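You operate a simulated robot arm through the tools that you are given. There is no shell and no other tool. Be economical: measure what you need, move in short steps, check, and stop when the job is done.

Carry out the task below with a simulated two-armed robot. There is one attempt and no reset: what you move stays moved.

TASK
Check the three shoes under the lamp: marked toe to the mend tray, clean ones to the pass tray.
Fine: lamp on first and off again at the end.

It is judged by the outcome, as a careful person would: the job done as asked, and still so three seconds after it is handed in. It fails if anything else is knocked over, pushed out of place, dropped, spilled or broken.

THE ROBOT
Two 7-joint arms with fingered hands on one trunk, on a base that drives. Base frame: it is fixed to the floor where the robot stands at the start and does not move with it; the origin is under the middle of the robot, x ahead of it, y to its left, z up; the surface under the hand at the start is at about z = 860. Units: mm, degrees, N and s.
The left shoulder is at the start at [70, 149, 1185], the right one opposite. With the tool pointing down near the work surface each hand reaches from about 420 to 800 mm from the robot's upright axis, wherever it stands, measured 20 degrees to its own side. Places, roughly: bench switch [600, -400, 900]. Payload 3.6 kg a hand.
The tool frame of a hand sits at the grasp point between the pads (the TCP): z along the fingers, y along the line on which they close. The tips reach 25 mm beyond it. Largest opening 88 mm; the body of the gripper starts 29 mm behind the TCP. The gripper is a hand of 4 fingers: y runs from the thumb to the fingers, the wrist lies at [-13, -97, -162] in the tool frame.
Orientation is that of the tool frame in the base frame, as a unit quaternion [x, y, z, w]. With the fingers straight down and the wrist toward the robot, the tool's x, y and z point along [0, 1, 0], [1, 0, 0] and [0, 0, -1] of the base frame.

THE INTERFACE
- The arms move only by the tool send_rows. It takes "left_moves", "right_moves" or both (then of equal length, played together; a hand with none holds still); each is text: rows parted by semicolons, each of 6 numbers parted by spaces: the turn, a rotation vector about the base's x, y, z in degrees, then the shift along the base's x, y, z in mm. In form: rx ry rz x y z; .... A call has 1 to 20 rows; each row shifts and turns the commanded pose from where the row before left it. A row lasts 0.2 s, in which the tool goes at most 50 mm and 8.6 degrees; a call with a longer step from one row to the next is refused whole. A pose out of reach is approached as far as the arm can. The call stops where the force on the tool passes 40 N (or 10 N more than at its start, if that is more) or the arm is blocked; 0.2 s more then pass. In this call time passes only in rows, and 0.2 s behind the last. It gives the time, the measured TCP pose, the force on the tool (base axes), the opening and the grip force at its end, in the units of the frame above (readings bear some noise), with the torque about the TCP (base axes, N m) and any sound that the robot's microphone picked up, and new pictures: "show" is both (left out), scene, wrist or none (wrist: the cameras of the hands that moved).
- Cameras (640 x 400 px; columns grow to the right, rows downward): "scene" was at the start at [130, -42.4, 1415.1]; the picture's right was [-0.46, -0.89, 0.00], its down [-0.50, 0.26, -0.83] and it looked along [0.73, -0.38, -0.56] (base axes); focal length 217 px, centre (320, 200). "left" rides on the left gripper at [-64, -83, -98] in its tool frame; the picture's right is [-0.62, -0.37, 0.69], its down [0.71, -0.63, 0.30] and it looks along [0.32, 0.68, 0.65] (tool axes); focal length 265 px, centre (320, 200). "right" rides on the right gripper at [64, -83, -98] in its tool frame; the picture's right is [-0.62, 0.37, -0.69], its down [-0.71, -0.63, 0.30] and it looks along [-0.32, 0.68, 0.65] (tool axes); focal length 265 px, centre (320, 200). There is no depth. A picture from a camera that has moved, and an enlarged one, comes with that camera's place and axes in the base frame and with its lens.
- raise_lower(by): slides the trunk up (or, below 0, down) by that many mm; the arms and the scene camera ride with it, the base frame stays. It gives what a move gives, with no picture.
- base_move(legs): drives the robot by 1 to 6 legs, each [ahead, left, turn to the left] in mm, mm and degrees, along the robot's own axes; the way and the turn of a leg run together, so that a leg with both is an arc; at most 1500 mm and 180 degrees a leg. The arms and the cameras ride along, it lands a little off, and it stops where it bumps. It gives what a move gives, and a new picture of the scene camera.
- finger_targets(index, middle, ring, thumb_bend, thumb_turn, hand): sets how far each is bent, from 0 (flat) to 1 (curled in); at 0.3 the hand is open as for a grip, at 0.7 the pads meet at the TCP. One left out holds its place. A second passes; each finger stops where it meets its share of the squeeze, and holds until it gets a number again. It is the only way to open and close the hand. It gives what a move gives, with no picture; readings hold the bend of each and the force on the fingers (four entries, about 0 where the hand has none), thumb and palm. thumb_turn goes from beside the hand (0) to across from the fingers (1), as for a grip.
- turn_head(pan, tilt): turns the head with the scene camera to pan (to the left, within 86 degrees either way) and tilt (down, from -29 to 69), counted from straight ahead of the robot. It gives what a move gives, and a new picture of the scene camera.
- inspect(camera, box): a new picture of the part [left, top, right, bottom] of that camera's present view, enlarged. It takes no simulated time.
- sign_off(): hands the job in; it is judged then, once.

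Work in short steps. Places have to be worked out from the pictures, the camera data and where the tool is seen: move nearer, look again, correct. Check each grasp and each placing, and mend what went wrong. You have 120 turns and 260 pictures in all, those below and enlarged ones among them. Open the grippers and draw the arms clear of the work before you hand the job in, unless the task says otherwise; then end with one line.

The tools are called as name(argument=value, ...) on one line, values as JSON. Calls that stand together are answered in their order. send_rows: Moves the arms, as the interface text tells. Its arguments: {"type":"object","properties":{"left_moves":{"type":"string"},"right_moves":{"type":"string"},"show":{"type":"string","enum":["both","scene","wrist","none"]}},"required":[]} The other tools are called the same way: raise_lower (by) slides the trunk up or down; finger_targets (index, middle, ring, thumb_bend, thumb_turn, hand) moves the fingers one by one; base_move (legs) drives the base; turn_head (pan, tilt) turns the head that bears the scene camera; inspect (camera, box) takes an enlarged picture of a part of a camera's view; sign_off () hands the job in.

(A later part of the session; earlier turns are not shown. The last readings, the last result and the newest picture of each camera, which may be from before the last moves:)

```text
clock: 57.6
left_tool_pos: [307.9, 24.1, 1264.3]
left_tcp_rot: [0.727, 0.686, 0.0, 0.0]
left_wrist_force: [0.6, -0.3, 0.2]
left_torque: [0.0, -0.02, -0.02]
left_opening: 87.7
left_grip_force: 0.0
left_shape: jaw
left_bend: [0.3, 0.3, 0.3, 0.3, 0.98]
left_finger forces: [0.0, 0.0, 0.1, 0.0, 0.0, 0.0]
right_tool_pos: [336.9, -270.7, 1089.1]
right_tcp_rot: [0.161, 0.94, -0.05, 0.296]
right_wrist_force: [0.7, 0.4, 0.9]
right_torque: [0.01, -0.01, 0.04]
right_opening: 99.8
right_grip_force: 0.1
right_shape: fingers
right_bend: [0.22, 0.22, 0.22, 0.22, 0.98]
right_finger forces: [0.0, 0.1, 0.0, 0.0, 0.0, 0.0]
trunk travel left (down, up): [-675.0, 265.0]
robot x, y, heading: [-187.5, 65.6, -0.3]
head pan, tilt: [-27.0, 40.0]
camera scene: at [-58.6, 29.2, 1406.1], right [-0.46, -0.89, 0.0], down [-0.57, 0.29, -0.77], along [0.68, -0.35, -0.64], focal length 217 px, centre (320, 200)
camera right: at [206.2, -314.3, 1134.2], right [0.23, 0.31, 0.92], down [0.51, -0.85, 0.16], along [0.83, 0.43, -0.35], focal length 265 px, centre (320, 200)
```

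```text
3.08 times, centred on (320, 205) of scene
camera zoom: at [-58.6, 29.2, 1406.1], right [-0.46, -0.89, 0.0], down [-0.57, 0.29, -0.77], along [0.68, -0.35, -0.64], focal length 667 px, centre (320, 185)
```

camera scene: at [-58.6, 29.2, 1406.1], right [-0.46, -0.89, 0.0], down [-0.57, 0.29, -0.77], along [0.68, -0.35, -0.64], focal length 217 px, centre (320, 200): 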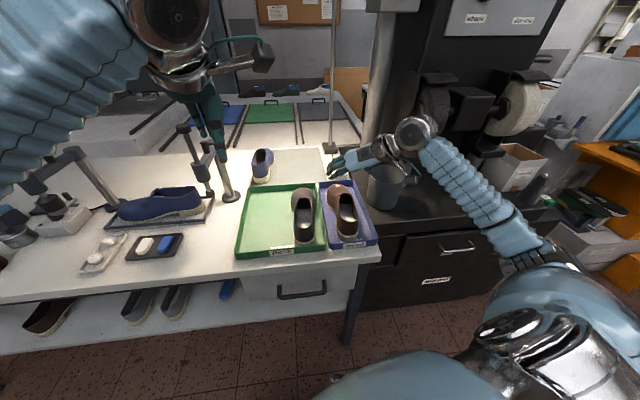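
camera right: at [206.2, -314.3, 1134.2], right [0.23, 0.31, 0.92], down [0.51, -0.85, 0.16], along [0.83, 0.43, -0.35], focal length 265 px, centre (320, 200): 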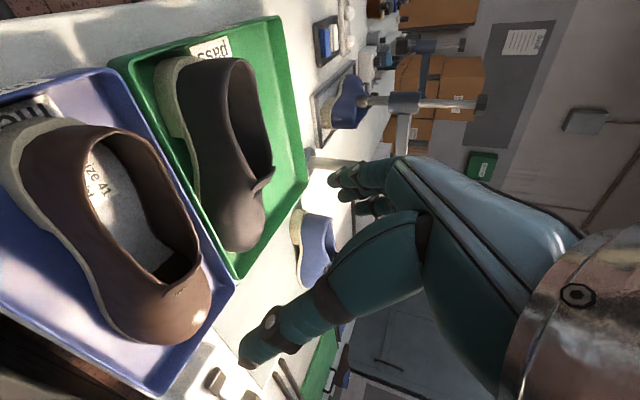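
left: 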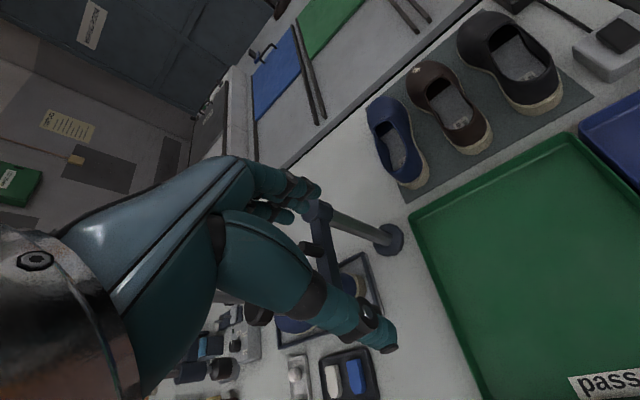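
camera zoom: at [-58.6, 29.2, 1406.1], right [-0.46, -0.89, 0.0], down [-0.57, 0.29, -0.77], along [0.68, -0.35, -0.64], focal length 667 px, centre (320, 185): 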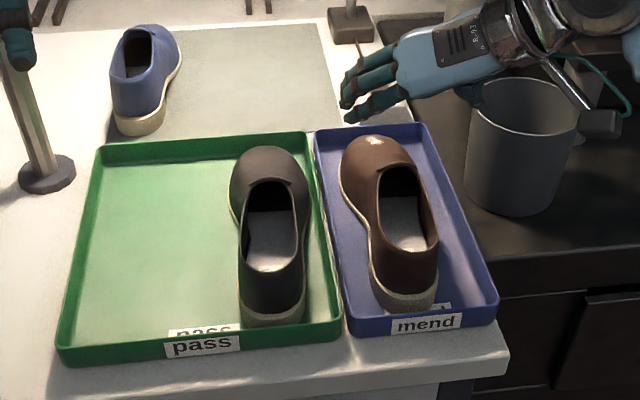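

Brown is well seated in mend. Now drive forward for the blue shoe, draw the left hand back a little out of the way, and move the right hand above blue's grip point ≈ (771, -105).

base_move(legs=[[178, -69, 0]])

send_rows(left_moves="0 0 0 -12 8 4;0 0 0 -12 8 4;0 0 0 -12 8 4;0 0 0 -12 8 4;0 0 0 -12 8 4;0 0 0 0 0 0;0 0 0 0 0 0;0 0 0 0 0 0;0 0 0 0 0 0", right_moves="0 0 -1 20 15 0;0 0 -1 28 25 0;0 0 -.5 28 25 0;0 0 0 28 25 0;0 0 0 28 25 -10;0 0 0 28 25 -10;0 0 0 28 25 -15;0 0 0 25 25 -15;0 0 0 20 25 -5")

inspect(camera="scene", box=[210, 120, 350, 220])

inspect(camera="left", box=[340, 0, 600, 160])

```text
clock: 60.4
left_tool_pos: [478.2, -42.7, 1266.5]
left_tcp_rot: [0.727, 0.687, -0.001, 0.002]
left_wrist_force: [-0.2, -0.3, -0.2]
left_torque: [-0.01, -0.03, 0.03]
left_opening: 87.6
left_grip_force: 0.0
left_shape: jaw
left_bend: [0.3, 0.3, 0.3, 0.3, 0.98]
left_finger forces: [0.0, 0.0, 0.1, 0.0, 0.0, 0.1]
right_tool_pos: [505.7, -336.5, 1091.2]
right_tcp_rot: [0.161, 0.939, -0.052, 0.298]
right_wrist_force: [-0.2, 0.8, 0.2]
right_torque: [0.0, 0.02, 0.01]
right_opening: 99.9
right_grip_force: 0.0
right_shape: fingers
right_bend: [0.22, 0.22, 0.22, 0.22, 0.98]
right_finger forces: [0.0, 0.1, 0.0, 0.0, 0.0, 0.0]
trunk travel left (down, up): [-675.0, 265.0]
robot x, y, heading: [-9.9, -2.5, -0.0]
head pan, tilt: [-27.0, 40.0]
camera scene: at [113.0, -38.6, 1406.5], right [-0.46, -0.89, 0.0], down [-0.57, 0.29, -0.77], along [0.68, -0.35, -0.64], focal length 217 px, centre (320, 200)
```

scene: 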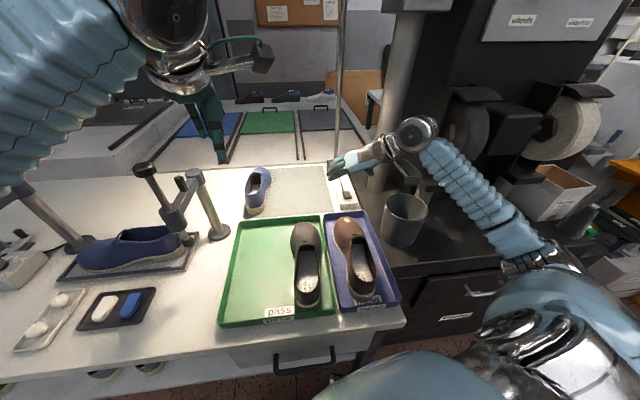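

```text
clock: 62.4
left_tool_pos: [419.9, -3.5, 1285.6]
left_tcp_rot: [0.727, 0.687, -0.002, -0.001]
left_wrist_force: [-0.1, -0.3, 0.3]
left_torque: [-0.01, 0.0, 0.0]
left_opening: 87.5
left_grip_force: 0.1
left_shape: jaw
left_bend: [0.3, 0.3, 0.3, 0.3, 0.98]
left_finger forces: [0.0, 0.1, 0.1, 0.1, 0.0, 0.0]
right_tool_pos: [741.8, -123.7, 1033.0]
right_tcp_rot: [0.181, 0.936, -0.058, 0.295]
right_wrist_force: [-0.3, -0.1, -0.2]
right_torque: [0.02, -0.03, 0.0]
right_opening: 99.9
right_grip_force: 0.1
right_shape: fingers
right_bend: [0.22, 0.22, 0.22, 0.22, 0.98]
right_finger forces: [0.1, 0.0, 0.1, 0.0, 0.0, 0.1]
trunk travel left (down, up): [-675.0, 265.0]
robot x, y, heading: [-7.8, -3.2, -0.1]
head pan, tilt: [-27.0, 40.0]
camera scene: at [115.8, -40.4, 1406.1], right [-0.46, -0.89, 0.0], down [-0.57, 0.29, -0.77], along [0.68, -0.35, -0.64], focal length 217 px, centre (320, 200)
camera right: at [609.7, -162.5, 1077.6], right [0.24, 0.3, 0.92], down [0.47, -0.87, 0.16], along [0.85, 0.39, -0.35], focal length 265 px, centre (320, 200)
camera left: at [333.1, -62.9, 1384.0], right [-0.4, -0.6, -0.69], down [-0.59, 0.75, -0.31], along [0.7, 0.28, -0.66], focal length 265 px, centre (320, 200)
```

scene: 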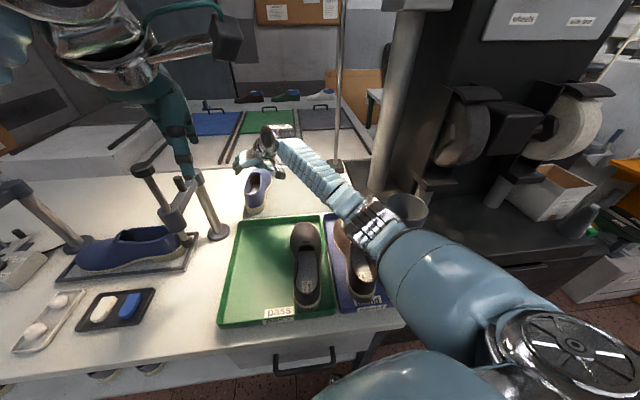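
right: 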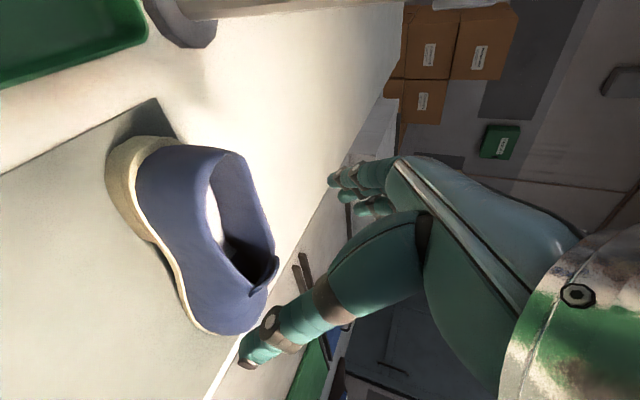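
left: 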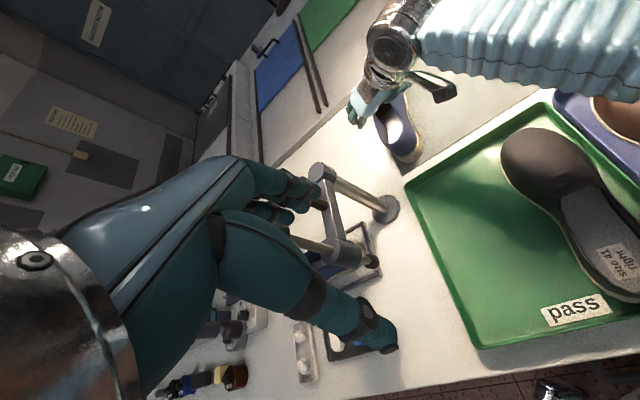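

```text
4.00 times, centred on (280, 170) of scene
camera zoom: at [115.8, -40.4, 1406.1], right [-0.46, -0.89, 0.0], down [-0.57, 0.29, -0.77], along [0.68, -0.35, -0.64], focal length 867 px, centre (480, 320)
```

zoom: 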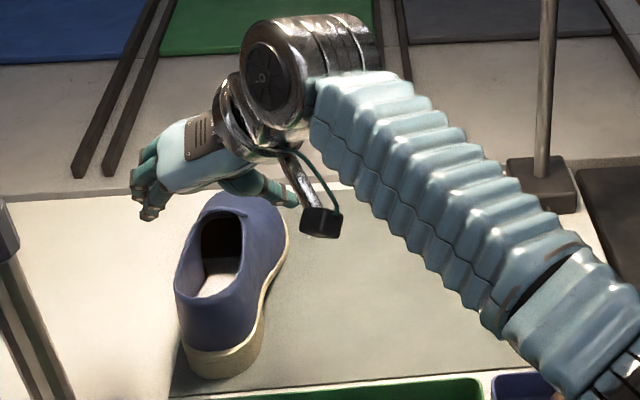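

```text
2.46 times, centred on (470, 80) of left
camera zoom: at [333.1, -62.9, 1384.0], right [-0.4, -0.6, -0.69], down [-0.59, 0.75, -0.31], along [0.7, 0.28, -0.66], focal length 653 px, centre (-49, 495)
```

zoom: 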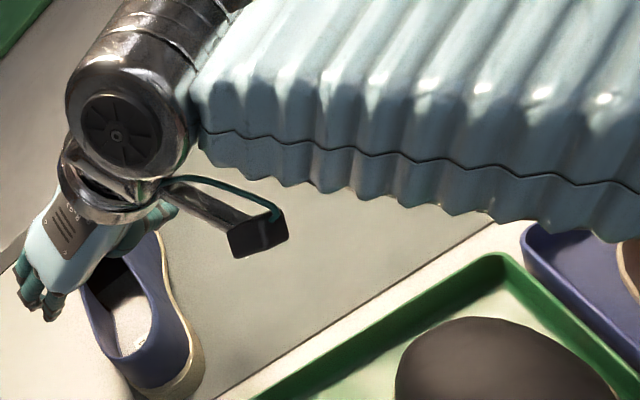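

Blue's heel ≈ (740, -89), axis ≈ -22°, so grip TCP ≈ (777, -104). I move there and lower to ≈965.

send_rows(right_moves="0 0 0 18 10 -5;0 0 0 17 10 -15;0 0 0 0 0 -20;0 0 0 0 0 -20;0 0 0 0 0 -8", show="wrist")

inspect(camera="scene", box=[220, 145, 340, 220])

inspect(camera="left", box=[330, 70, 460, 180])

```text
clock: 63.6
left_tool_pos: [420.7, -4.5, 1285.6]
left_tcp_rot: [0.726, 0.687, 0.0, 0.001]
left_wrist_force: [0.1, -0.3, -0.4]
left_torque: [0.02, -0.02, 0.01]
left_opening: 87.9
left_grip_force: 0.0
left_shape: jaw
left_bend: [0.3, 0.3, 0.3, 0.3, 0.98]
left_finger forces: [0.1, 0.0, 0.0, 0.0, 0.0, 0.0]
right_tool_pos: [765.0, -98.3, 962.2]
right_tcp_rot: [0.181, 0.936, -0.058, 0.296]
right_wrist_force: [0.0, 0.6, -0.8]
right_torque: [0.02, 0.0, 0.01]
right_opening: 99.8
right_grip_force: 0.1
right_shape: fingers
right_bend: [0.22, 0.22, 0.22, 0.22, 0.98]
right_finger forces: [0.1, 0.0, 0.1, 0.1, 0.0, 0.0]
right hand out of reach, approached as far as the arm can: row 2
trunk travel left (down, up): [-675.0, 265.0]
robot x, y, heading: [-11.4, -2.8, -0.1]
head pan, tilt: [-27.0, 40.0]
camera right: at [632.4, -138.0, 1005.9], right [0.24, 0.3, 0.92], down [0.47, -0.87, 0.16], along [0.85, 0.4, -0.35], focal length 265 px, centre (320, 200)
```

right: 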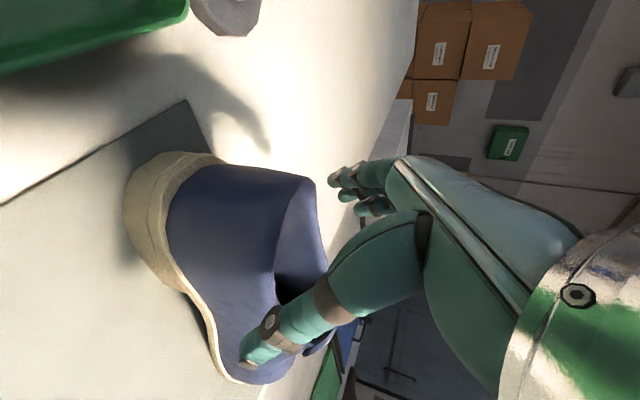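

```text
5.33 times, centred on (280, 182) of scene
camera zoom: at [115.5, -40.9, 1406.1], right [-0.46, -0.89, 0.0], down [-0.57, 0.29, -0.77], along [0.68, -0.35, -0.64], focal length 1156 px, centre (533, 293)
```

zoom: 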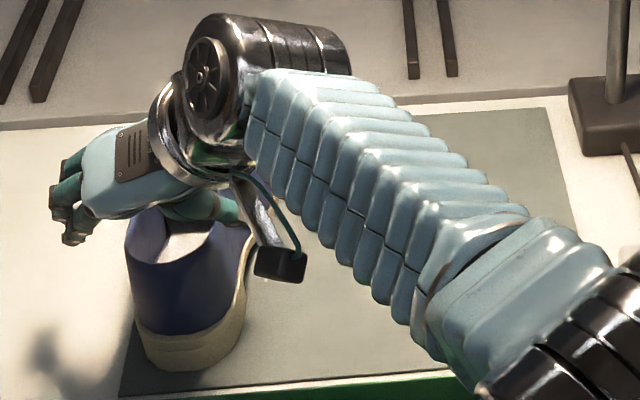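

```text
3.64 times, centred on (395, 125) of left
camera zoom: at [332.8, -63.4, 1384.1], right [-0.4, -0.6, -0.69], down [-0.59, 0.75, -0.3], along [0.7, 0.28, -0.65], focal length 965 px, centre (47, 473)
```

zoom: 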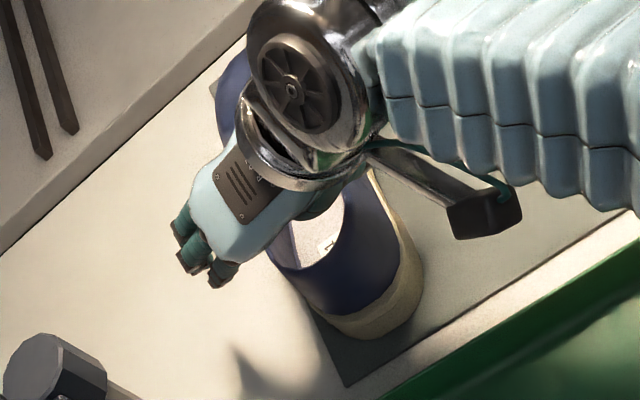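

The hand is ~16 mm too far left over the shoe. I raise slightly, shift right and check.

send_rows(right_moves="0 0 0 0 0 5;0 0 0 -3 -9 0;0 0 0 -3 -8 0;0 0 0 7 -3 0", show="wrist")

inspect(camera="scene", box=[220, 145, 340, 220])

inspect(camera="left", box=[330, 70, 460, 180])

```text
clock: 64.6
left_tool_pos: [419.7, -1.1, 1285.9]
left_tcp_rot: [0.726, 0.687, -0.001, 0.001]
left_wrist_force: [0.0, -0.4, -0.2]
left_torque: [0.01, -0.02, -0.01]
left_opening: 87.9
left_grip_force: 0.0
left_shape: jaw
left_bend: [0.3, 0.3, 0.3, 0.3, 0.98]
left_finger forces: [0.0, 0.1, 0.0, 0.1, 0.0, 0.1]
right_tool_pos: [766.5, -119.4, 966.6]
right_tcp_rot: [0.18, 0.936, -0.059, 0.296]
right_wrist_force: [0.0, 0.1, -0.3]
right_torque: [-0.02, 0.04, 0.01]
right_opening: 100.0
right_grip_force: 0.1
right_shape: fingers
right_bend: [0.22, 0.22, 0.22, 0.22, 0.98]
right_finger forces: [0.0, 0.0, 0.0, 0.1, 0.0, 0.1]
trunk travel left (down, up): [-675.0, 265.0]
robot x, y, heading: [-11.2, 3.5, 0.1]
head pan, tilt: [-27.0, 40.0]
camera right: at [635.1, -157.3, 1010.9], right [0.24, 0.3, 0.92], down [0.47, -0.87, 0.16], along [0.85, 0.39, -0.35], focal length 265 px, centre (320, 200)
```

right: 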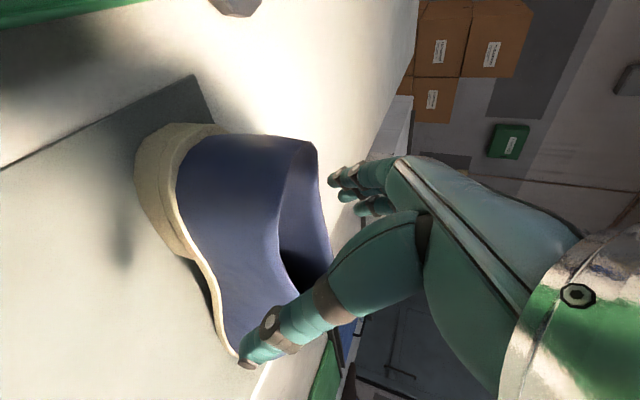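

```text
5.33 times, centred on (280, 182) of scene
camera zoom: at [115.2, -38.8, 1406.1], right [-0.46, -0.89, 0.0], down [-0.57, 0.29, -0.77], along [0.68, -0.35, -0.64], focal length 1156 px, centre (533, 293)
```

zoom: 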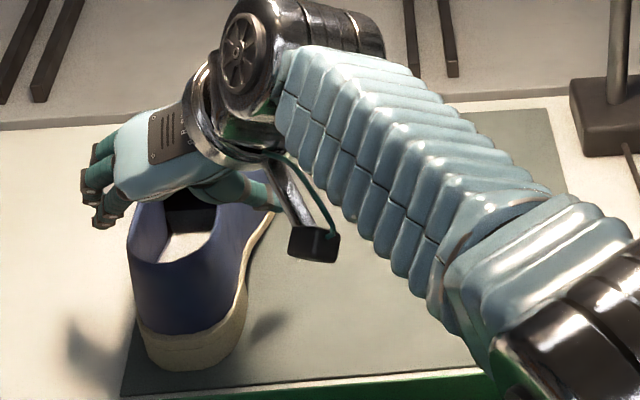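

```text
3.64 times, centred on (395, 125) of left
camera zoom: at [332.5, -61.3, 1384.2], right [-0.4, -0.6, -0.69], down [-0.59, 0.75, -0.31], along [0.7, 0.28, -0.66], focal length 965 px, centre (47, 473)
```

zoom: 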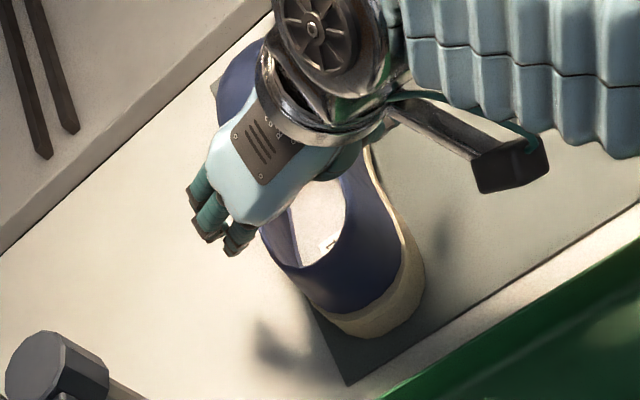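

Now it straddles like the brown one did. Lower to ≈931.

send_rows(right_moves="0 0 0 0 0 -10;0 0 0 0 0 -9;0 0 0 0 0 -8;0 0 0 0 0 -7", show="wrist")

inspect(camera="scene", box=[220, 145, 340, 220])

inspect(camera="left", box=[330, 70, 460, 180])

```text
clock: 65.6
left_tool_pos: [418.0, -3.6, 1286.4]
left_tcp_rot: [0.726, 0.687, 0.0, 0.002]
left_wrist_force: [-0.3, -0.3, 0.2]
left_torque: [-0.02, 0.0, 0.04]
left_opening: 87.7
left_grip_force: 0.0
left_shape: jaw
left_bend: [0.3, 0.3, 0.3, 0.3, 0.98]
left_finger forces: [0.0, 0.0, 0.0, 0.0, 0.0, 0.0]
right_tool_pos: [760.8, -117.1, 937.6]
right_tcp_rot: [0.183, 0.934, -0.055, 0.301]
right_wrist_force: [4.2, 2.0, 13.5]
right_torque: [0.48, 0.11, -0.15]
right_opening: 102.3
right_grip_force: 5.4
right_shape: fingers
right_bend: [0.2, 0.22, 0.22, 0.22, 0.98]
right_finger forces: [11.1, 0.1, 0.1, 0.0, 0.1, 0.0]
right hand out of reach, approached as far as the arm can: row 2, 4
trunk travel left (down, up): [-675.0, 265.0]
robot x, y, heading: [-10.6, -0.8, -0.2]
head pan, tilt: [-27.0, 40.0]
camera right: at [629.0, -155.3, 980.4], right [0.23, 0.3, 0.93], down [0.47, -0.87, 0.16], along [0.85, 0.4, -0.34], focal length 265 px, centre (320, 200)
```

right: 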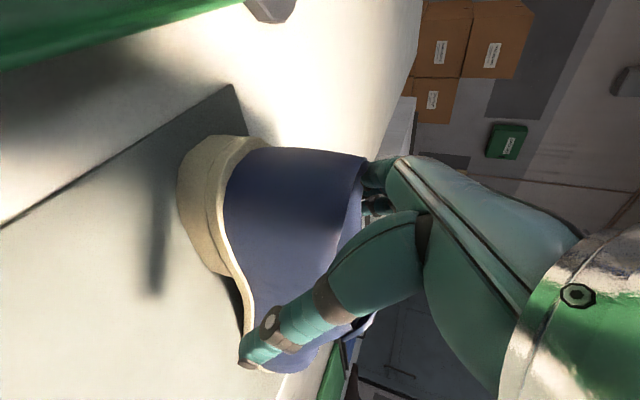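

```text
5.33 times, centred on (280, 182) of scene
camera zoom: at [112.8, -40.9, 1406.6], right [-0.46, -0.89, 0.0], down [-0.57, 0.29, -0.77], along [0.68, -0.35, -0.64], focal length 1156 px, centre (533, 293)
```

zoom: 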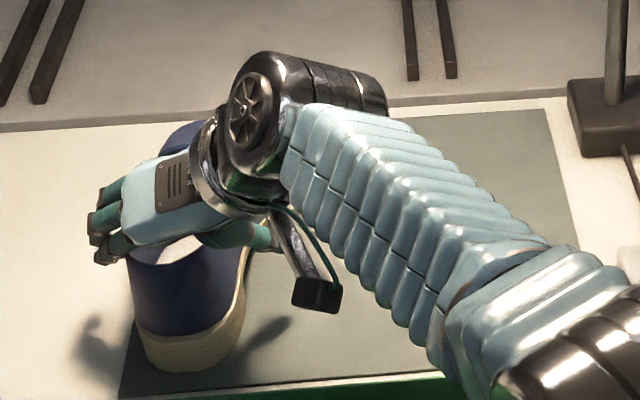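

```text
3.64 times, centred on (395, 125) of left
camera zoom: at [330.1, -63.3, 1385.0], right [-0.4, -0.6, -0.69], down [-0.59, 0.75, -0.31], along [0.7, 0.28, -0.65], focal length 965 px, centre (47, 473)
```

zoom: 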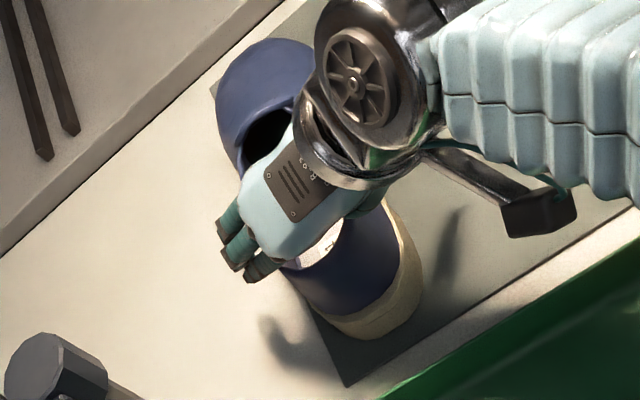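

Index rests on the vamp side. I raise, open the fingers wider (free space on that side), shift slightly back and left, and lower again.

send_rows(right_moves="0 0 0 0 0 14;0 0 0 -4 6 0", show="none")

finger_targets(hand="right", index=0.12, middle=0.15, ring=0.15, thumb_bend=0.18)

send_rows(right_moves="0 0 0 0 0 -8;0 0 0 0 0 -7;0 0 0 0 0 -6", show="wrist")

inspect(camera="left", box=[330, 70, 460, 180])

```text
clock: 66.2
left_tool_pos: [418.7, -4.3, 1286.5]
left_tcp_rot: [0.727, 0.687, -0.001, 0.0]
left_wrist_force: [-0.3, 0.3, -0.6]
left_torque: [0.01, -0.04, -0.01]
left_opening: 87.7
left_grip_force: 0.0
left_shape: jaw
left_bend: [0.3, 0.3, 0.3, 0.3, 0.98]
left_finger forces: [0.0, 0.1, 0.0, 0.0, 0.0, 0.0]
right_tool_pos: [755.7, -111.0, 944.6]
right_tcp_rot: [0.181, 0.936, -0.057, 0.295]
right_wrist_force: [-0.6, -0.2, -0.2]
right_torque: [-0.02, 0.0, 0.01]
right_opening: 100.2
right_grip_force: 0.0
right_shape: fingers
right_bend: [0.22, 0.22, 0.22, 0.22, 0.98]
right_finger forces: [0.0, 0.0, 0.0, 0.1, 0.0, 0.0]
trunk travel left (down, up): [-675.0, 265.0]
robot x, y, heading: [-13.5, 0.4, -0.2]
head pan, tilt: [-27.0, 40.0]
```

```text
clock: 67.2
left_tool_pos: [420.7, -4.5, 1285.5]
left_tcp_rot: [0.727, 0.687, -0.001, -0.001]
left_wrist_force: [0.4, 0.8, -0.1]
left_torque: [0.04, 0.01, 0.02]
left_opening: 87.6
left_grip_force: 0.0
left_shape: jaw
left_bend: [0.3, 0.3, 0.3, 0.3, 0.98]
left_finger forces: [0.1, 0.1, 0.0, 0.0, 0.0, 0.0]
right_tool_pos: [756.9, -112.1, 945.5]
right_tcp_rot: [0.181, 0.936, -0.057, 0.296]
right_wrist_force: [0.0, -0.6, 1.1]
right_torque: [0.03, 0.03, 0.01]
right_opening: 113.5
right_grip_force: 0.1
right_shape: fingers
right_bend: [0.12, 0.15, 0.15, 0.18, 0.98]
right_finger forces: [0.0, 0.1, 0.0, 0.1, 0.0, 0.0]
trunk travel left (down, up): [-675.0, 265.0]
robot x, y, heading: [-14.1, -1.2, -0.3]
head pan, tilt: [-27.0, 40.0]
```

```text
clock: 68.0
left_tool_pos: [418.7, -3.5, 1286.1]
left_tcp_rot: [0.727, 0.687, -0.001, 0.001]
left_wrist_force: [0.4, -0.8, -0.1]
left_torque: [0.02, -0.01, 0.02]
left_opening: 87.8
left_grip_force: 0.1
left_shape: jaw
left_bend: [0.3, 0.3, 0.3, 0.3, 0.98]
left_finger forces: [0.1, 0.0, 0.0, 0.1, 0.0, 0.0]
right_tool_pos: [757.9, -111.8, 927.6]
right_tcp_rot: [0.181, 0.935, -0.057, 0.299]
right_wrist_force: [0.9, 0.4, 1.9]
right_torque: [0.08, 0.06, -0.05]
right_opening: 113.8
right_grip_force: 1.2
right_shape: fingers
right_bend: [0.12, 0.15, 0.15, 0.18, 0.98]
right_finger forces: [2.1, 0.0, 0.0, 0.0, 0.0, 0.1]
trunk travel left (down, up): [-675.0, 265.0]
robot x, y, heading: [-9.7, -4.3, -0.3]
head pan, tilt: [-27.0, 40.0]
camera right: at [625.0, -150.5, 970.2], right [0.24, 0.3, 0.92], down [0.47, -0.87, 0.16], along [0.85, 0.39, -0.35], focal length 265 px, centre (320, 200)
```

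right: 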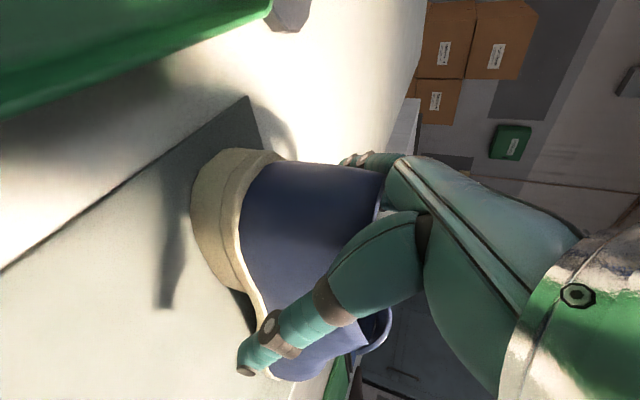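

```text
3.64 times, centred on (395, 125) of left
camera zoom: at [331.5, -63.3, 1384.5], right [-0.4, -0.6, -0.69], down [-0.59, 0.75, -0.31], along [0.7, 0.28, -0.65], focal length 965 px, centre (47, 473)
```

zoom: 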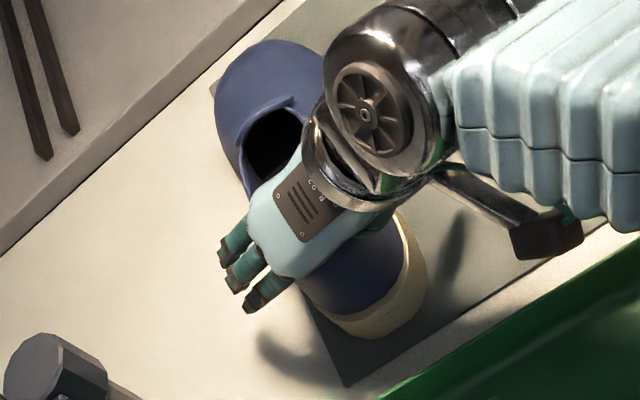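

Good straddle at z≈928. I nudge 9 mm forward along the shoe for a grip nearer its balance point, then close.

send_rows(right_moves="0 0 0 4 -2 2;0 0 0 4 -2 0", show="none")

finger_targets(hand="right", index=0.7, middle=0.7, ring=0.7, thumb_bend=0.7)

inspect(camera="left", box=[330, 70, 460, 180])

inspect(camera="scene", box=[220, 145, 340, 220])

```text
clock: 68.6
left_tool_pos: [418.7, -5.6, 1285.1]
left_tcp_rot: [0.727, 0.687, 0.0, 0.001]
left_wrist_force: [-0.1, -0.6, 0.3]
left_torque: [0.01, 0.02, 0.02]
left_opening: 87.6
left_grip_force: 0.1
left_shape: jaw
left_bend: [0.3, 0.3, 0.3, 0.3, 0.98]
left_finger forces: [0.1, 0.0, 0.0, 0.0, 0.0, 0.0]
right_tool_pos: [758.9, -114.3, 928.0]
right_tcp_rot: [0.181, 0.936, -0.057, 0.296]
right_wrist_force: [-0.5, 1.4, 0.1]
right_torque: [0.01, 0.0, -0.04]
right_opening: 113.8
right_grip_force: 0.6
right_shape: fingers
right_bend: [0.12, 0.15, 0.15, 0.18, 0.98]
right_finger forces: [0.7, 0.1, 0.1, 0.1, 0.1, 0.1]
right hand out of reach, approached as far as the arm can: row 2
trunk travel left (down, up): [-675.0, 265.0]
robot x, y, heading: [-12.8, -1.4, -0.2]
head pan, tilt: [-27.0, 40.0]
```

```text
clock: 69.6
left_tool_pos: [419.9, -3.0, 1286.6]
left_tcp_rot: [0.727, 0.687, -0.001, 0.001]
left_wrist_force: [-0.3, -0.8, 0.4]
left_torque: [-0.01, 0.01, -0.02]
left_opening: 87.8
left_grip_force: 0.0
left_shape: jaw
left_bend: [0.3, 0.3, 0.3, 0.3, 0.98]
left_finger forces: [0.0, 0.0, 0.0, 0.0, 0.0, 0.0]
right_tool_pos: [759.6, -115.0, 928.4]
right_tcp_rot: [0.181, 0.936, -0.058, 0.296]
right_wrist_force: [1.0, 2.7, 2.5]
right_torque: [0.18, -0.27, 0.32]
right_opening: 52.0
right_grip_force: 24.9
right_shape: fingers
right_bend: [0.44, 0.49, 0.5, 0.52, 0.95]
right_finger forces: [9.4, 7.7, 8.3, 0.0, 24.7, 0.1]
trunk travel left (down, up): [-675.0, 265.0]
robot x, y, heading: [-17.5, 2.1, -0.1]
head pan, tilt: [-27.0, 40.0]
```

```text
3.64 times, centred on (395, 125) of left
camera zoom: at [332.0, -63.2, 1384.3], right [-0.4, -0.6, -0.69], down [-0.59, 0.75, -0.31], along [0.7, 0.28, -0.65], focal length 965 px, centre (47, 473)
```

zoom: 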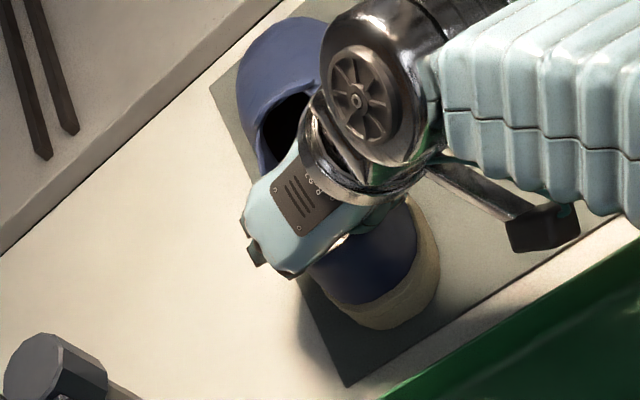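

```text
5.33 times, centred on (280, 182) of scene
camera zoom: at [114.7, -40.7, 1406.2], right [-0.46, -0.89, 0.0], down [-0.57, 0.29, -0.77], along [0.68, -0.35, -0.64], focal length 1156 px, centre (533, 293)
```

zoom: 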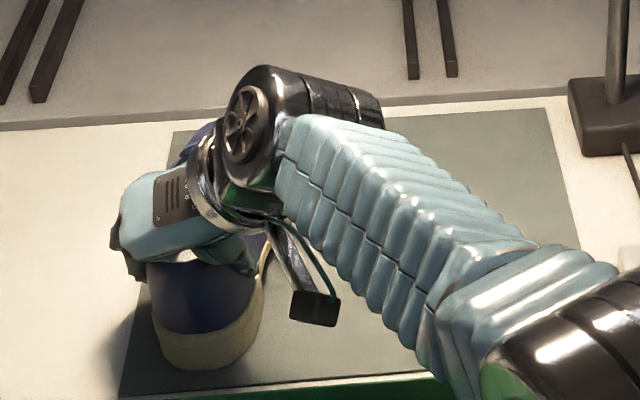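

Gripped at 25 N. Lift gently, drifting slightly back toward the robot to stay in reach.

send_rows(right_moves="0 0 0 0 0 5;0 0 0 -2 1 10;0 0 0 -3 1 15;0 0 0 -5 2 20;0 0 0 -5 2 25;0 0 0 -5 2 25;0 0 0 -5 2 25")

inspect(camera="left", box=[330, 40, 500, 180])

```text
clock: 71.2
left_tool_pos: [420.2, -4.2, 1285.6]
left_tcp_rot: [0.726, 0.687, -0.001, 0.0]
left_wrist_force: [-0.4, -0.6, 0.0]
left_torque: [-0.02, -0.02, -0.01]
left_opening: 87.9
left_grip_force: 0.0
left_shape: jaw
left_bend: [0.3, 0.3, 0.3, 0.3, 0.98]
left_finger forces: [0.1, 0.0, 0.1, 0.1, 0.0, 0.1]
right_tool_pos: [769.2, -100.3, 1048.9]
right_tcp_rot: [0.182, 0.937, -0.058, 0.294]
right_wrist_force: [-0.6, -0.6, -3.1]
right_torque: [0.22, 0.34, -0.01]
right_opening: 52.0
right_grip_force: 21.4
right_shape: fingers
right_bend: [0.45, 0.52, 0.54, 0.52, 0.92]
right_finger forces: [10.0, 5.3, 5.0, 0.0, 22.6, 0.0]
right hand out of reach, approached as far as the arm can: row 2, 3, 4, 5, 6, 7
trunk travel left (down, up): [-675.0, 265.0]
robot x, y, heading: [-11.7, -4.0, -0.3]
head pan, tilt: [-27.0, 40.0]
camera scene: at [115.6, -41.1, 1406.0], right [-0.46, -0.89, 0.0], down [-0.57, 0.29, -0.77], along [0.68, -0.35, -0.64], focal length 217 px, centre (320, 200)
camera right: at [637.1, -138.9, 1092.7], right [0.24, 0.3, 0.92], down [0.47, -0.87, 0.16], along [0.85, 0.39, -0.35], focal length 265 px, centre (320, 200)
```

scene: 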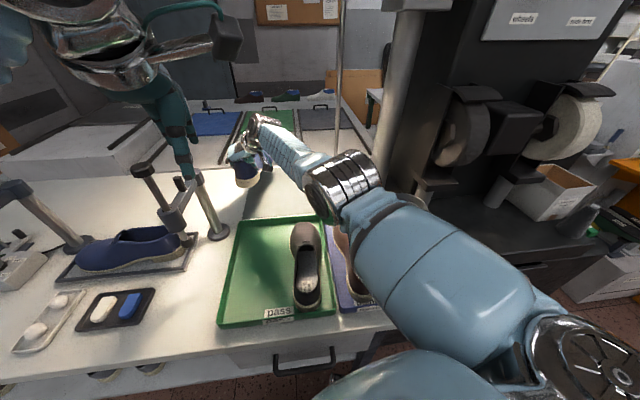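
right: 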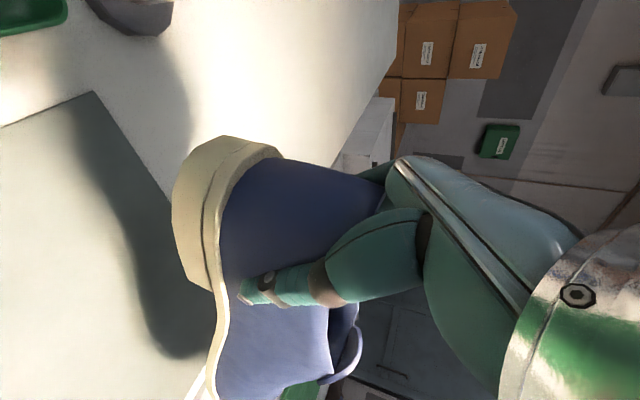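

```text
2.86 times, centred on (415, 110) of left
camera zoom: at [332.9, -63.5, 1384.0], right [-0.4, -0.6, -0.69], down [-0.59, 0.75, -0.3], along [0.7, 0.28, -0.65], focal length 758 px, centre (49, 457)
```

zoom: 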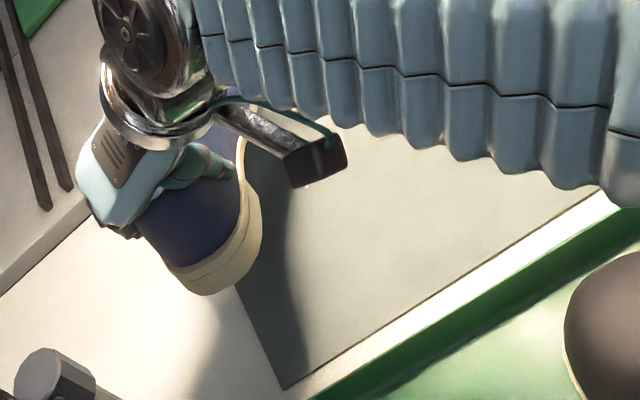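

Held securely. I shift the shoe toward the right, away from the tall clamp post, and take the left hand further left/up out of the way; then drive back.

send_rows(right_moves="0 0 0 -8 -12 4;0 0 0 -10 -15 4;0 0 0 -10 -15 4;0 0 0 -10 -15 4;0 0 0 0 0 0", left_moves="0 0 0 0 20 12;0 0 0 0 20 12;0 0 0 0 20 12;0 0 0 0 20 12;0 0 0 0 20 12", show="none")

base_move(legs=[[-178, 69, 0]])

inspect(camera="scene", box=[210, 120, 390, 270])

inspect(camera="left", box=[0, 0, 640, 400])

```text
clock: 72.4
left_tool_pos: [418.1, 97.0, 1345.5]
left_tcp_rot: [0.727, 0.687, -0.001, 0.0]
left_wrist_force: [-0.5, 0.3, 0.9]
left_torque: [-0.02, 0.03, 0.01]
left_opening: 87.9
left_grip_force: 0.1
left_shape: jaw
left_bend: [0.3, 0.3, 0.3, 0.3, 0.98]
left_finger forces: [0.0, 0.0, 0.0, 0.0, 0.1, 0.0]
right_tool_pos: [770.9, -155.5, 1067.7]
right_tcp_rot: [0.181, 0.936, -0.056, 0.296]
right_wrist_force: [0.8, 1.3, -4.0]
right_torque: [0.15, 0.3, -0.02]
right_opening: 52.2
right_grip_force: 21.8
right_shape: fingers
right_bend: [0.45, 0.52, 0.54, 0.52, 0.92]
right_finger forces: [9.9, 5.5, 5.1, 0.0, 22.7, 0.0]
right hand out of reach, approached as far as the arm can: row 1, 2, 3, 4
trunk travel left (down, up): [-675.0, 265.0]
robot x, y, heading: [-8.3, 0.7, -0.2]
head pan, tilt: [-27.0, 40.0]
```

```text
clock: 75.3
left_tool_pos: [241.7, 164.7, 1343.9]
left_tcp_rot: [0.726, 0.688, -0.002, -0.002]
left_wrist_force: [0.4, 0.5, 0.7]
left_torque: [0.0, 0.02, 0.0]
left_opening: 87.9
left_grip_force: 0.0
left_shape: jaw
left_bend: [0.3, 0.3, 0.3, 0.3, 0.98]
left_finger forces: [0.1, 0.0, 0.0, 0.1, 0.0, 0.1]
right_tool_pos: [593.1, -85.2, 1064.6]
right_tcp_rot: [0.18, 0.938, -0.058, 0.292]
right_wrist_force: [-0.9, 0.5, -2.9]
right_torque: [0.17, 0.36, 0.02]
right_opening: 52.3
right_grip_force: 21.9
right_shape: fingers
right_bend: [0.45, 0.52, 0.55, 0.52, 0.92]
right_finger forces: [10.7, 5.4, 5.1, 0.1, 23.0, 0.1]
trunk travel left (down, up): [-675.0, 265.0]
robot x, y, heading: [-194.0, 69.9, -0.0]
head pan, tilt: [-27.0, 40.0]
camera scene: at [-62.6, 28.0, 1405.7], right [-0.45, -0.89, 0.0], down [-0.57, 0.29, -0.76], along [0.68, -0.35, -0.65], focal length 217 px, centre (320, 200)
```

scene: 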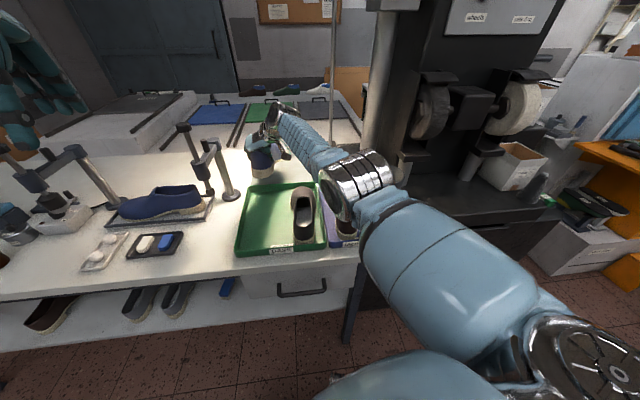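

```text
2.67 times, centred on (300, 195) of scene
camera zoom: at [-62.6, 28.0, 1405.7], right [-0.45, -0.89, 0.0], down [-0.57, 0.29, -0.76], along [0.68, -0.35, -0.65], focal length 578 px, centre (373, 213)
```

zoom: 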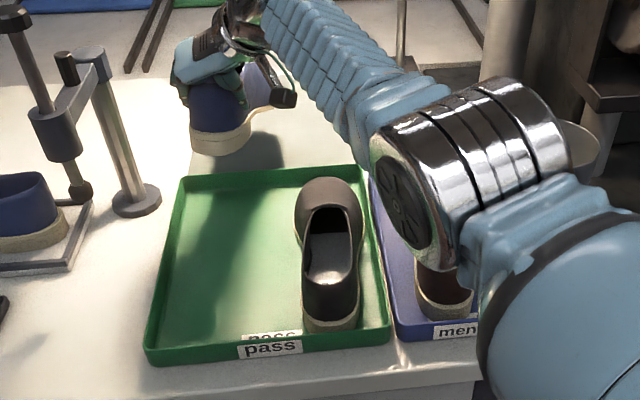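

```text
1.00 times, centred on (320, 200) of left (not enlarged: the box is as wide or as high as the picture)
camera zoom: at [156.3, 104.9, 1443.1], right [-0.4, -0.6, -0.69], down [-0.59, 0.75, -0.3], along [0.7, 0.29, -0.66], focal length 265 px, centre (320, 200)
```

zoom: 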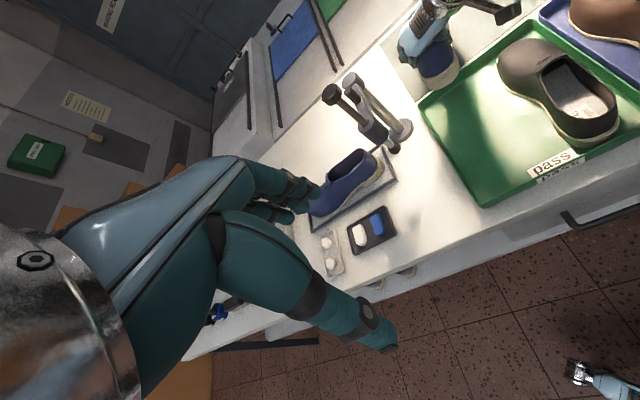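

I move the blue shoe over the left half of the pass tray: TCP ≈ (407, -26).

send_rows(right_moves="0 0 0 -31 10 0;0 0 0 -31 10 0;0 0 0 -31 10 0;0 0 0 -31 10 0;0 0 0 -31 10 0;0 0 0 -31 10 0")

inspect(camera="scene", box=[210, 120, 390, 270])

inspect(camera="left", box=[380, 0, 640, 220])

```text
clock: 76.7
left_tool_pos: [240.1, 166.5, 1344.8]
left_tcp_rot: [0.726, 0.688, -0.001, 0.0]
left_wrist_force: [-0.1, 0.2, 0.2]
left_torque: [-0.01, -0.03, -0.01]
left_opening: 87.6
left_grip_force: 0.1
left_shape: jaw
left_bend: [0.3, 0.3, 0.3, 0.3, 0.98]
left_finger forces: [0.0, 0.0, 0.0, 0.0, 0.0, 0.0]
right_tool_pos: [585.3, -19.9, 1073.0]
right_tcp_rot: [0.18, 0.937, -0.057, 0.294]
right_wrist_force: [0.3, -0.5, -3.5]
right_torque: [0.19, 0.27, -0.02]
right_opening: 51.9
right_grip_force: 22.1
right_shape: fingers
right_bend: [0.45, 0.52, 0.55, 0.52, 0.91]
right_finger forces: [11.2, 5.3, 5.0, 0.1, 23.3, 0.0]
right hand out of reach, approached as far as the arm can: row 1, 2, 3, 4, 5, 6
trunk travel left (down, up): [-675.0, 265.0]
robot x, y, heading: [-190.3, 68.5, -0.3]
head pan, tilt: [-27.0, 40.0]
camera scene: at [-65.7, 30.4, 1406.2], right [-0.45, -0.89, 0.0], down [-0.57, 0.29, -0.77], along [0.68, -0.35, -0.64], focal length 217 px, centre (320, 200)
camera right: at [454.3, -57.7, 1117.8], right [0.24, 0.3, 0.92], down [0.47, -0.87, 0.16], along [0.85, 0.4, -0.35], focal length 265 px, centre (320, 200)
```

scene: 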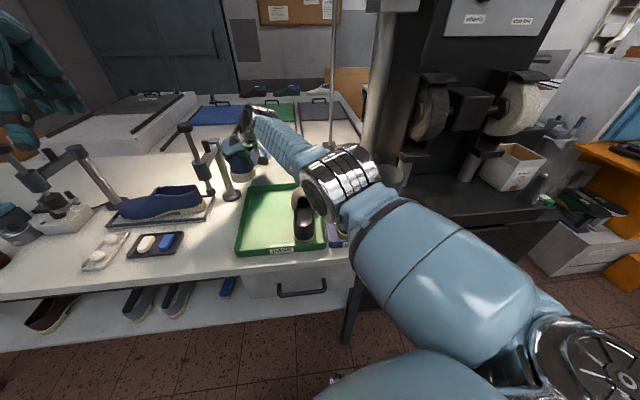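
right: 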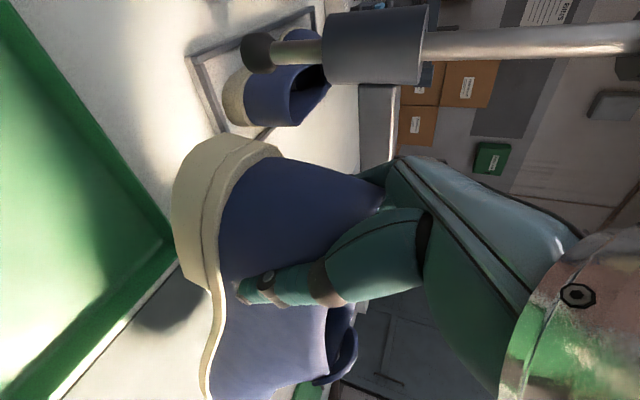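

```text
2.67 times, centred on (300, 195) of scene
camera zoom: at [-65.7, 30.4, 1406.2], right [-0.45, -0.89, 0.0], down [-0.57, 0.29, -0.77], along [0.68, -0.35, -0.64], focal length 578 px, centre (373, 213)
```

zoom: 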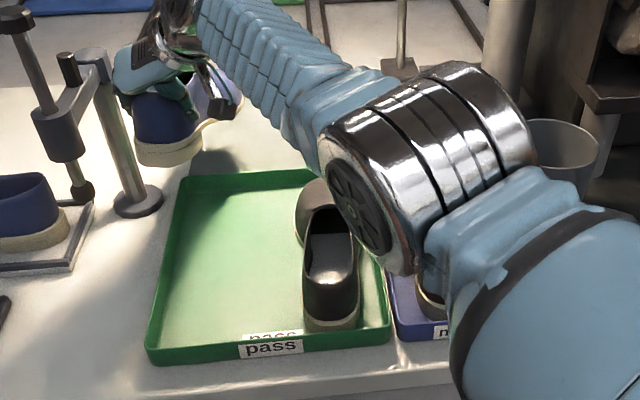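

```text
1.82 times, centred on (510, 110) of left
camera zoom: at [153.1, 107.4, 1443.8], right [-0.4, -0.6, -0.69], down [-0.59, 0.75, -0.31], along [0.7, 0.29, -0.65], focal length 483 px, centre (-26, 364)
```

zoom: 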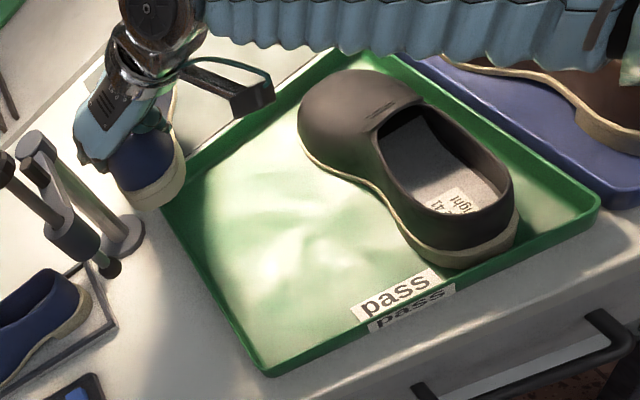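

The arm appears stuck stretched out straight (x won't come back in). I try one row with a large inward step plus a slight tool tilt (toe up) to unlock the elbow.

send_rows(right_moves="-2.2 -5.6 0 -40 -20 0;-2.2 -5.6 0 -40 -10 0")

```text
clock: 77.3
left_tool_pos: [240.6, 165.7, 1344.8]
left_tcp_rot: [0.726, 0.687, -0.001, 0.0]
left_wrist_force: [-0.2, -0.3, 0.2]
left_torque: [0.0, 0.05, 0.02]
left_opening: 87.8
left_grip_force: 0.2
left_shape: jaw
left_bend: [0.3, 0.3, 0.3, 0.3, 0.98]
left_finger forces: [0.1, 0.0, 0.1, 0.1, 0.0, 0.1]
right_tool_pos: [613.6, -42.3, 1077.3]
right_tcp_rot: [0.172, 0.901, -0.076, 0.391]
right_wrist_force: [0.3, 0.5, -3.1]
right_torque: [0.16, 0.3, 0.05]
right_opening: 52.1
right_grip_force: 22.2
right_shape: fingers
right_bend: [0.45, 0.52, 0.55, 0.52, 0.91]
right_finger forces: [11.4, 5.2, 4.9, 0.0, 23.1, 0.1]
right hand out of reach, approached as far as the arm can: row 1, 2
trunk travel left (down, up): [-675.0, 265.0]
robot x, y, heading: [-190.6, 69.5, 0.2]
head pan, tilt: [-27.0, 40.0]
camera scene: at [-64.8, 29.8, 1406.1], right [-0.45, -0.89, 0.0], down [-0.57, 0.29, -0.77], along [0.68, -0.35, -0.64], focal length 217 px, centre (320, 200)
camera right: at [476.1, -78.4, 1098.0], right [0.06, 0.37, 0.93], down [0.43, -0.85, 0.31], along [0.9, 0.38, -0.21], focal length 265 px, centre (320, 200)
```

scene: 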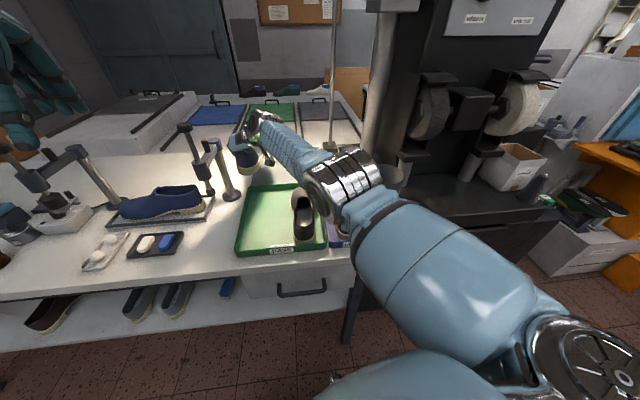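
right: 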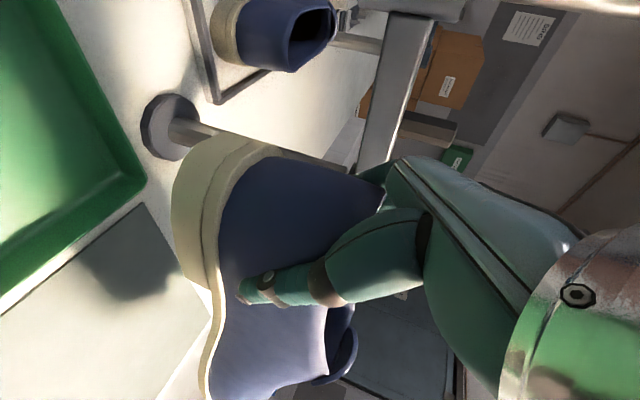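

The wrist is exactly at full arm length (600 mm), where inward motion needs fast elbow bending. I try tiny inward steps that grow gradually.

send_rows(right_moves="0 0 0 -1 0 0;0 0 0 -1 0 0;0 0 0 -1 0 0;0 0 0 -1 0 0;0 0 0 -1.5 0 0;0 0 0 -1.5 0 0;0 0 0 -2 0 0;0 0 0 -2 0 0;0 0 0 -2 0 0;0 0 0 -3 0 0;0 0 0 -3 0 0;0 0 0 -3 0 0", show="none")

```text
clock: 79.9
left_tool_pos: [240.1, 164.8, 1345.5]
left_tcp_rot: [0.726, 0.688, 0.0, 0.0]
left_wrist_force: [-0.6, -0.2, 0.1]
left_torque: [0.01, -0.01, -0.02]
left_opening: 87.7
left_grip_force: 0.1
left_shape: jaw
left_bend: [0.3, 0.3, 0.3, 0.3, 0.98]
left_finger forces: [0.0, 0.0, 0.1, 0.0, 0.0, 0.1]
right_tool_pos: [612.7, -40.4, 1076.4]
right_tcp_rot: [0.172, 0.902, -0.075, 0.389]
right_wrist_force: [0.0, 0.9, -4.2]
right_torque: [0.2, 0.32, -0.02]
right_opening: 52.0
right_grip_force: 22.7
right_shape: fingers
right_bend: [0.45, 0.52, 0.55, 0.52, 0.91]
right_finger forces: [11.6, 5.1, 4.8, 0.0, 23.2, 0.0]
right hand out of reach, approached as far as the arm can: row 3, 6, 8, 10, 12
trunk travel left (down, up): [-675.0, 265.0]
robot x, y, heading: [-192.9, 68.8, -0.1]
head pan, tilt: [-27.0, 40.0]
```

No progress radially. I try a tangential move (down and right) to get the elbow bending.

send_rows(right_moves="0 0 0 -2 -10 -20;0 0 0 -2 -10 -20;0 0 0 -4 -10 -20;0 0 0 -6 -5 -15", show="none")

```text
clock: 80.9
left_tool_pos: [241.7, 164.9, 1345.2]
left_tcp_rot: [0.726, 0.688, -0.001, -0.001]
left_wrist_force: [0.3, 0.0, 0.5]
left_torque: [0.01, -0.01, -0.02]
left_opening: 87.9
left_grip_force: 0.1
left_shape: jaw
left_bend: [0.3, 0.3, 0.3, 0.3, 0.98]
left_finger forces: [0.1, 0.0, 0.1, 0.1, 0.0, 0.0]
right_tool_pos: [613.2, -75.0, 998.9]
right_tcp_rot: [0.174, 0.901, -0.074, 0.39]
right_wrist_force: [0.2, 0.4, -3.0]
right_torque: [0.2, 0.32, 0.01]
right_opening: 52.1
right_grip_force: 22.3
right_shape: fingers
right_bend: [0.45, 0.52, 0.55, 0.52, 0.91]
right_finger forces: [11.5, 5.1, 4.9, 0.0, 23.2, 0.0]
right hand out of reach, approached as far as the arm can: row 1, 3, 4
trunk travel left (down, up): [-675.0, 265.0]
robot x, y, heading: [-195.4, 68.5, 0.3]
head pan, tilt: [-27.0, 40.0]
```

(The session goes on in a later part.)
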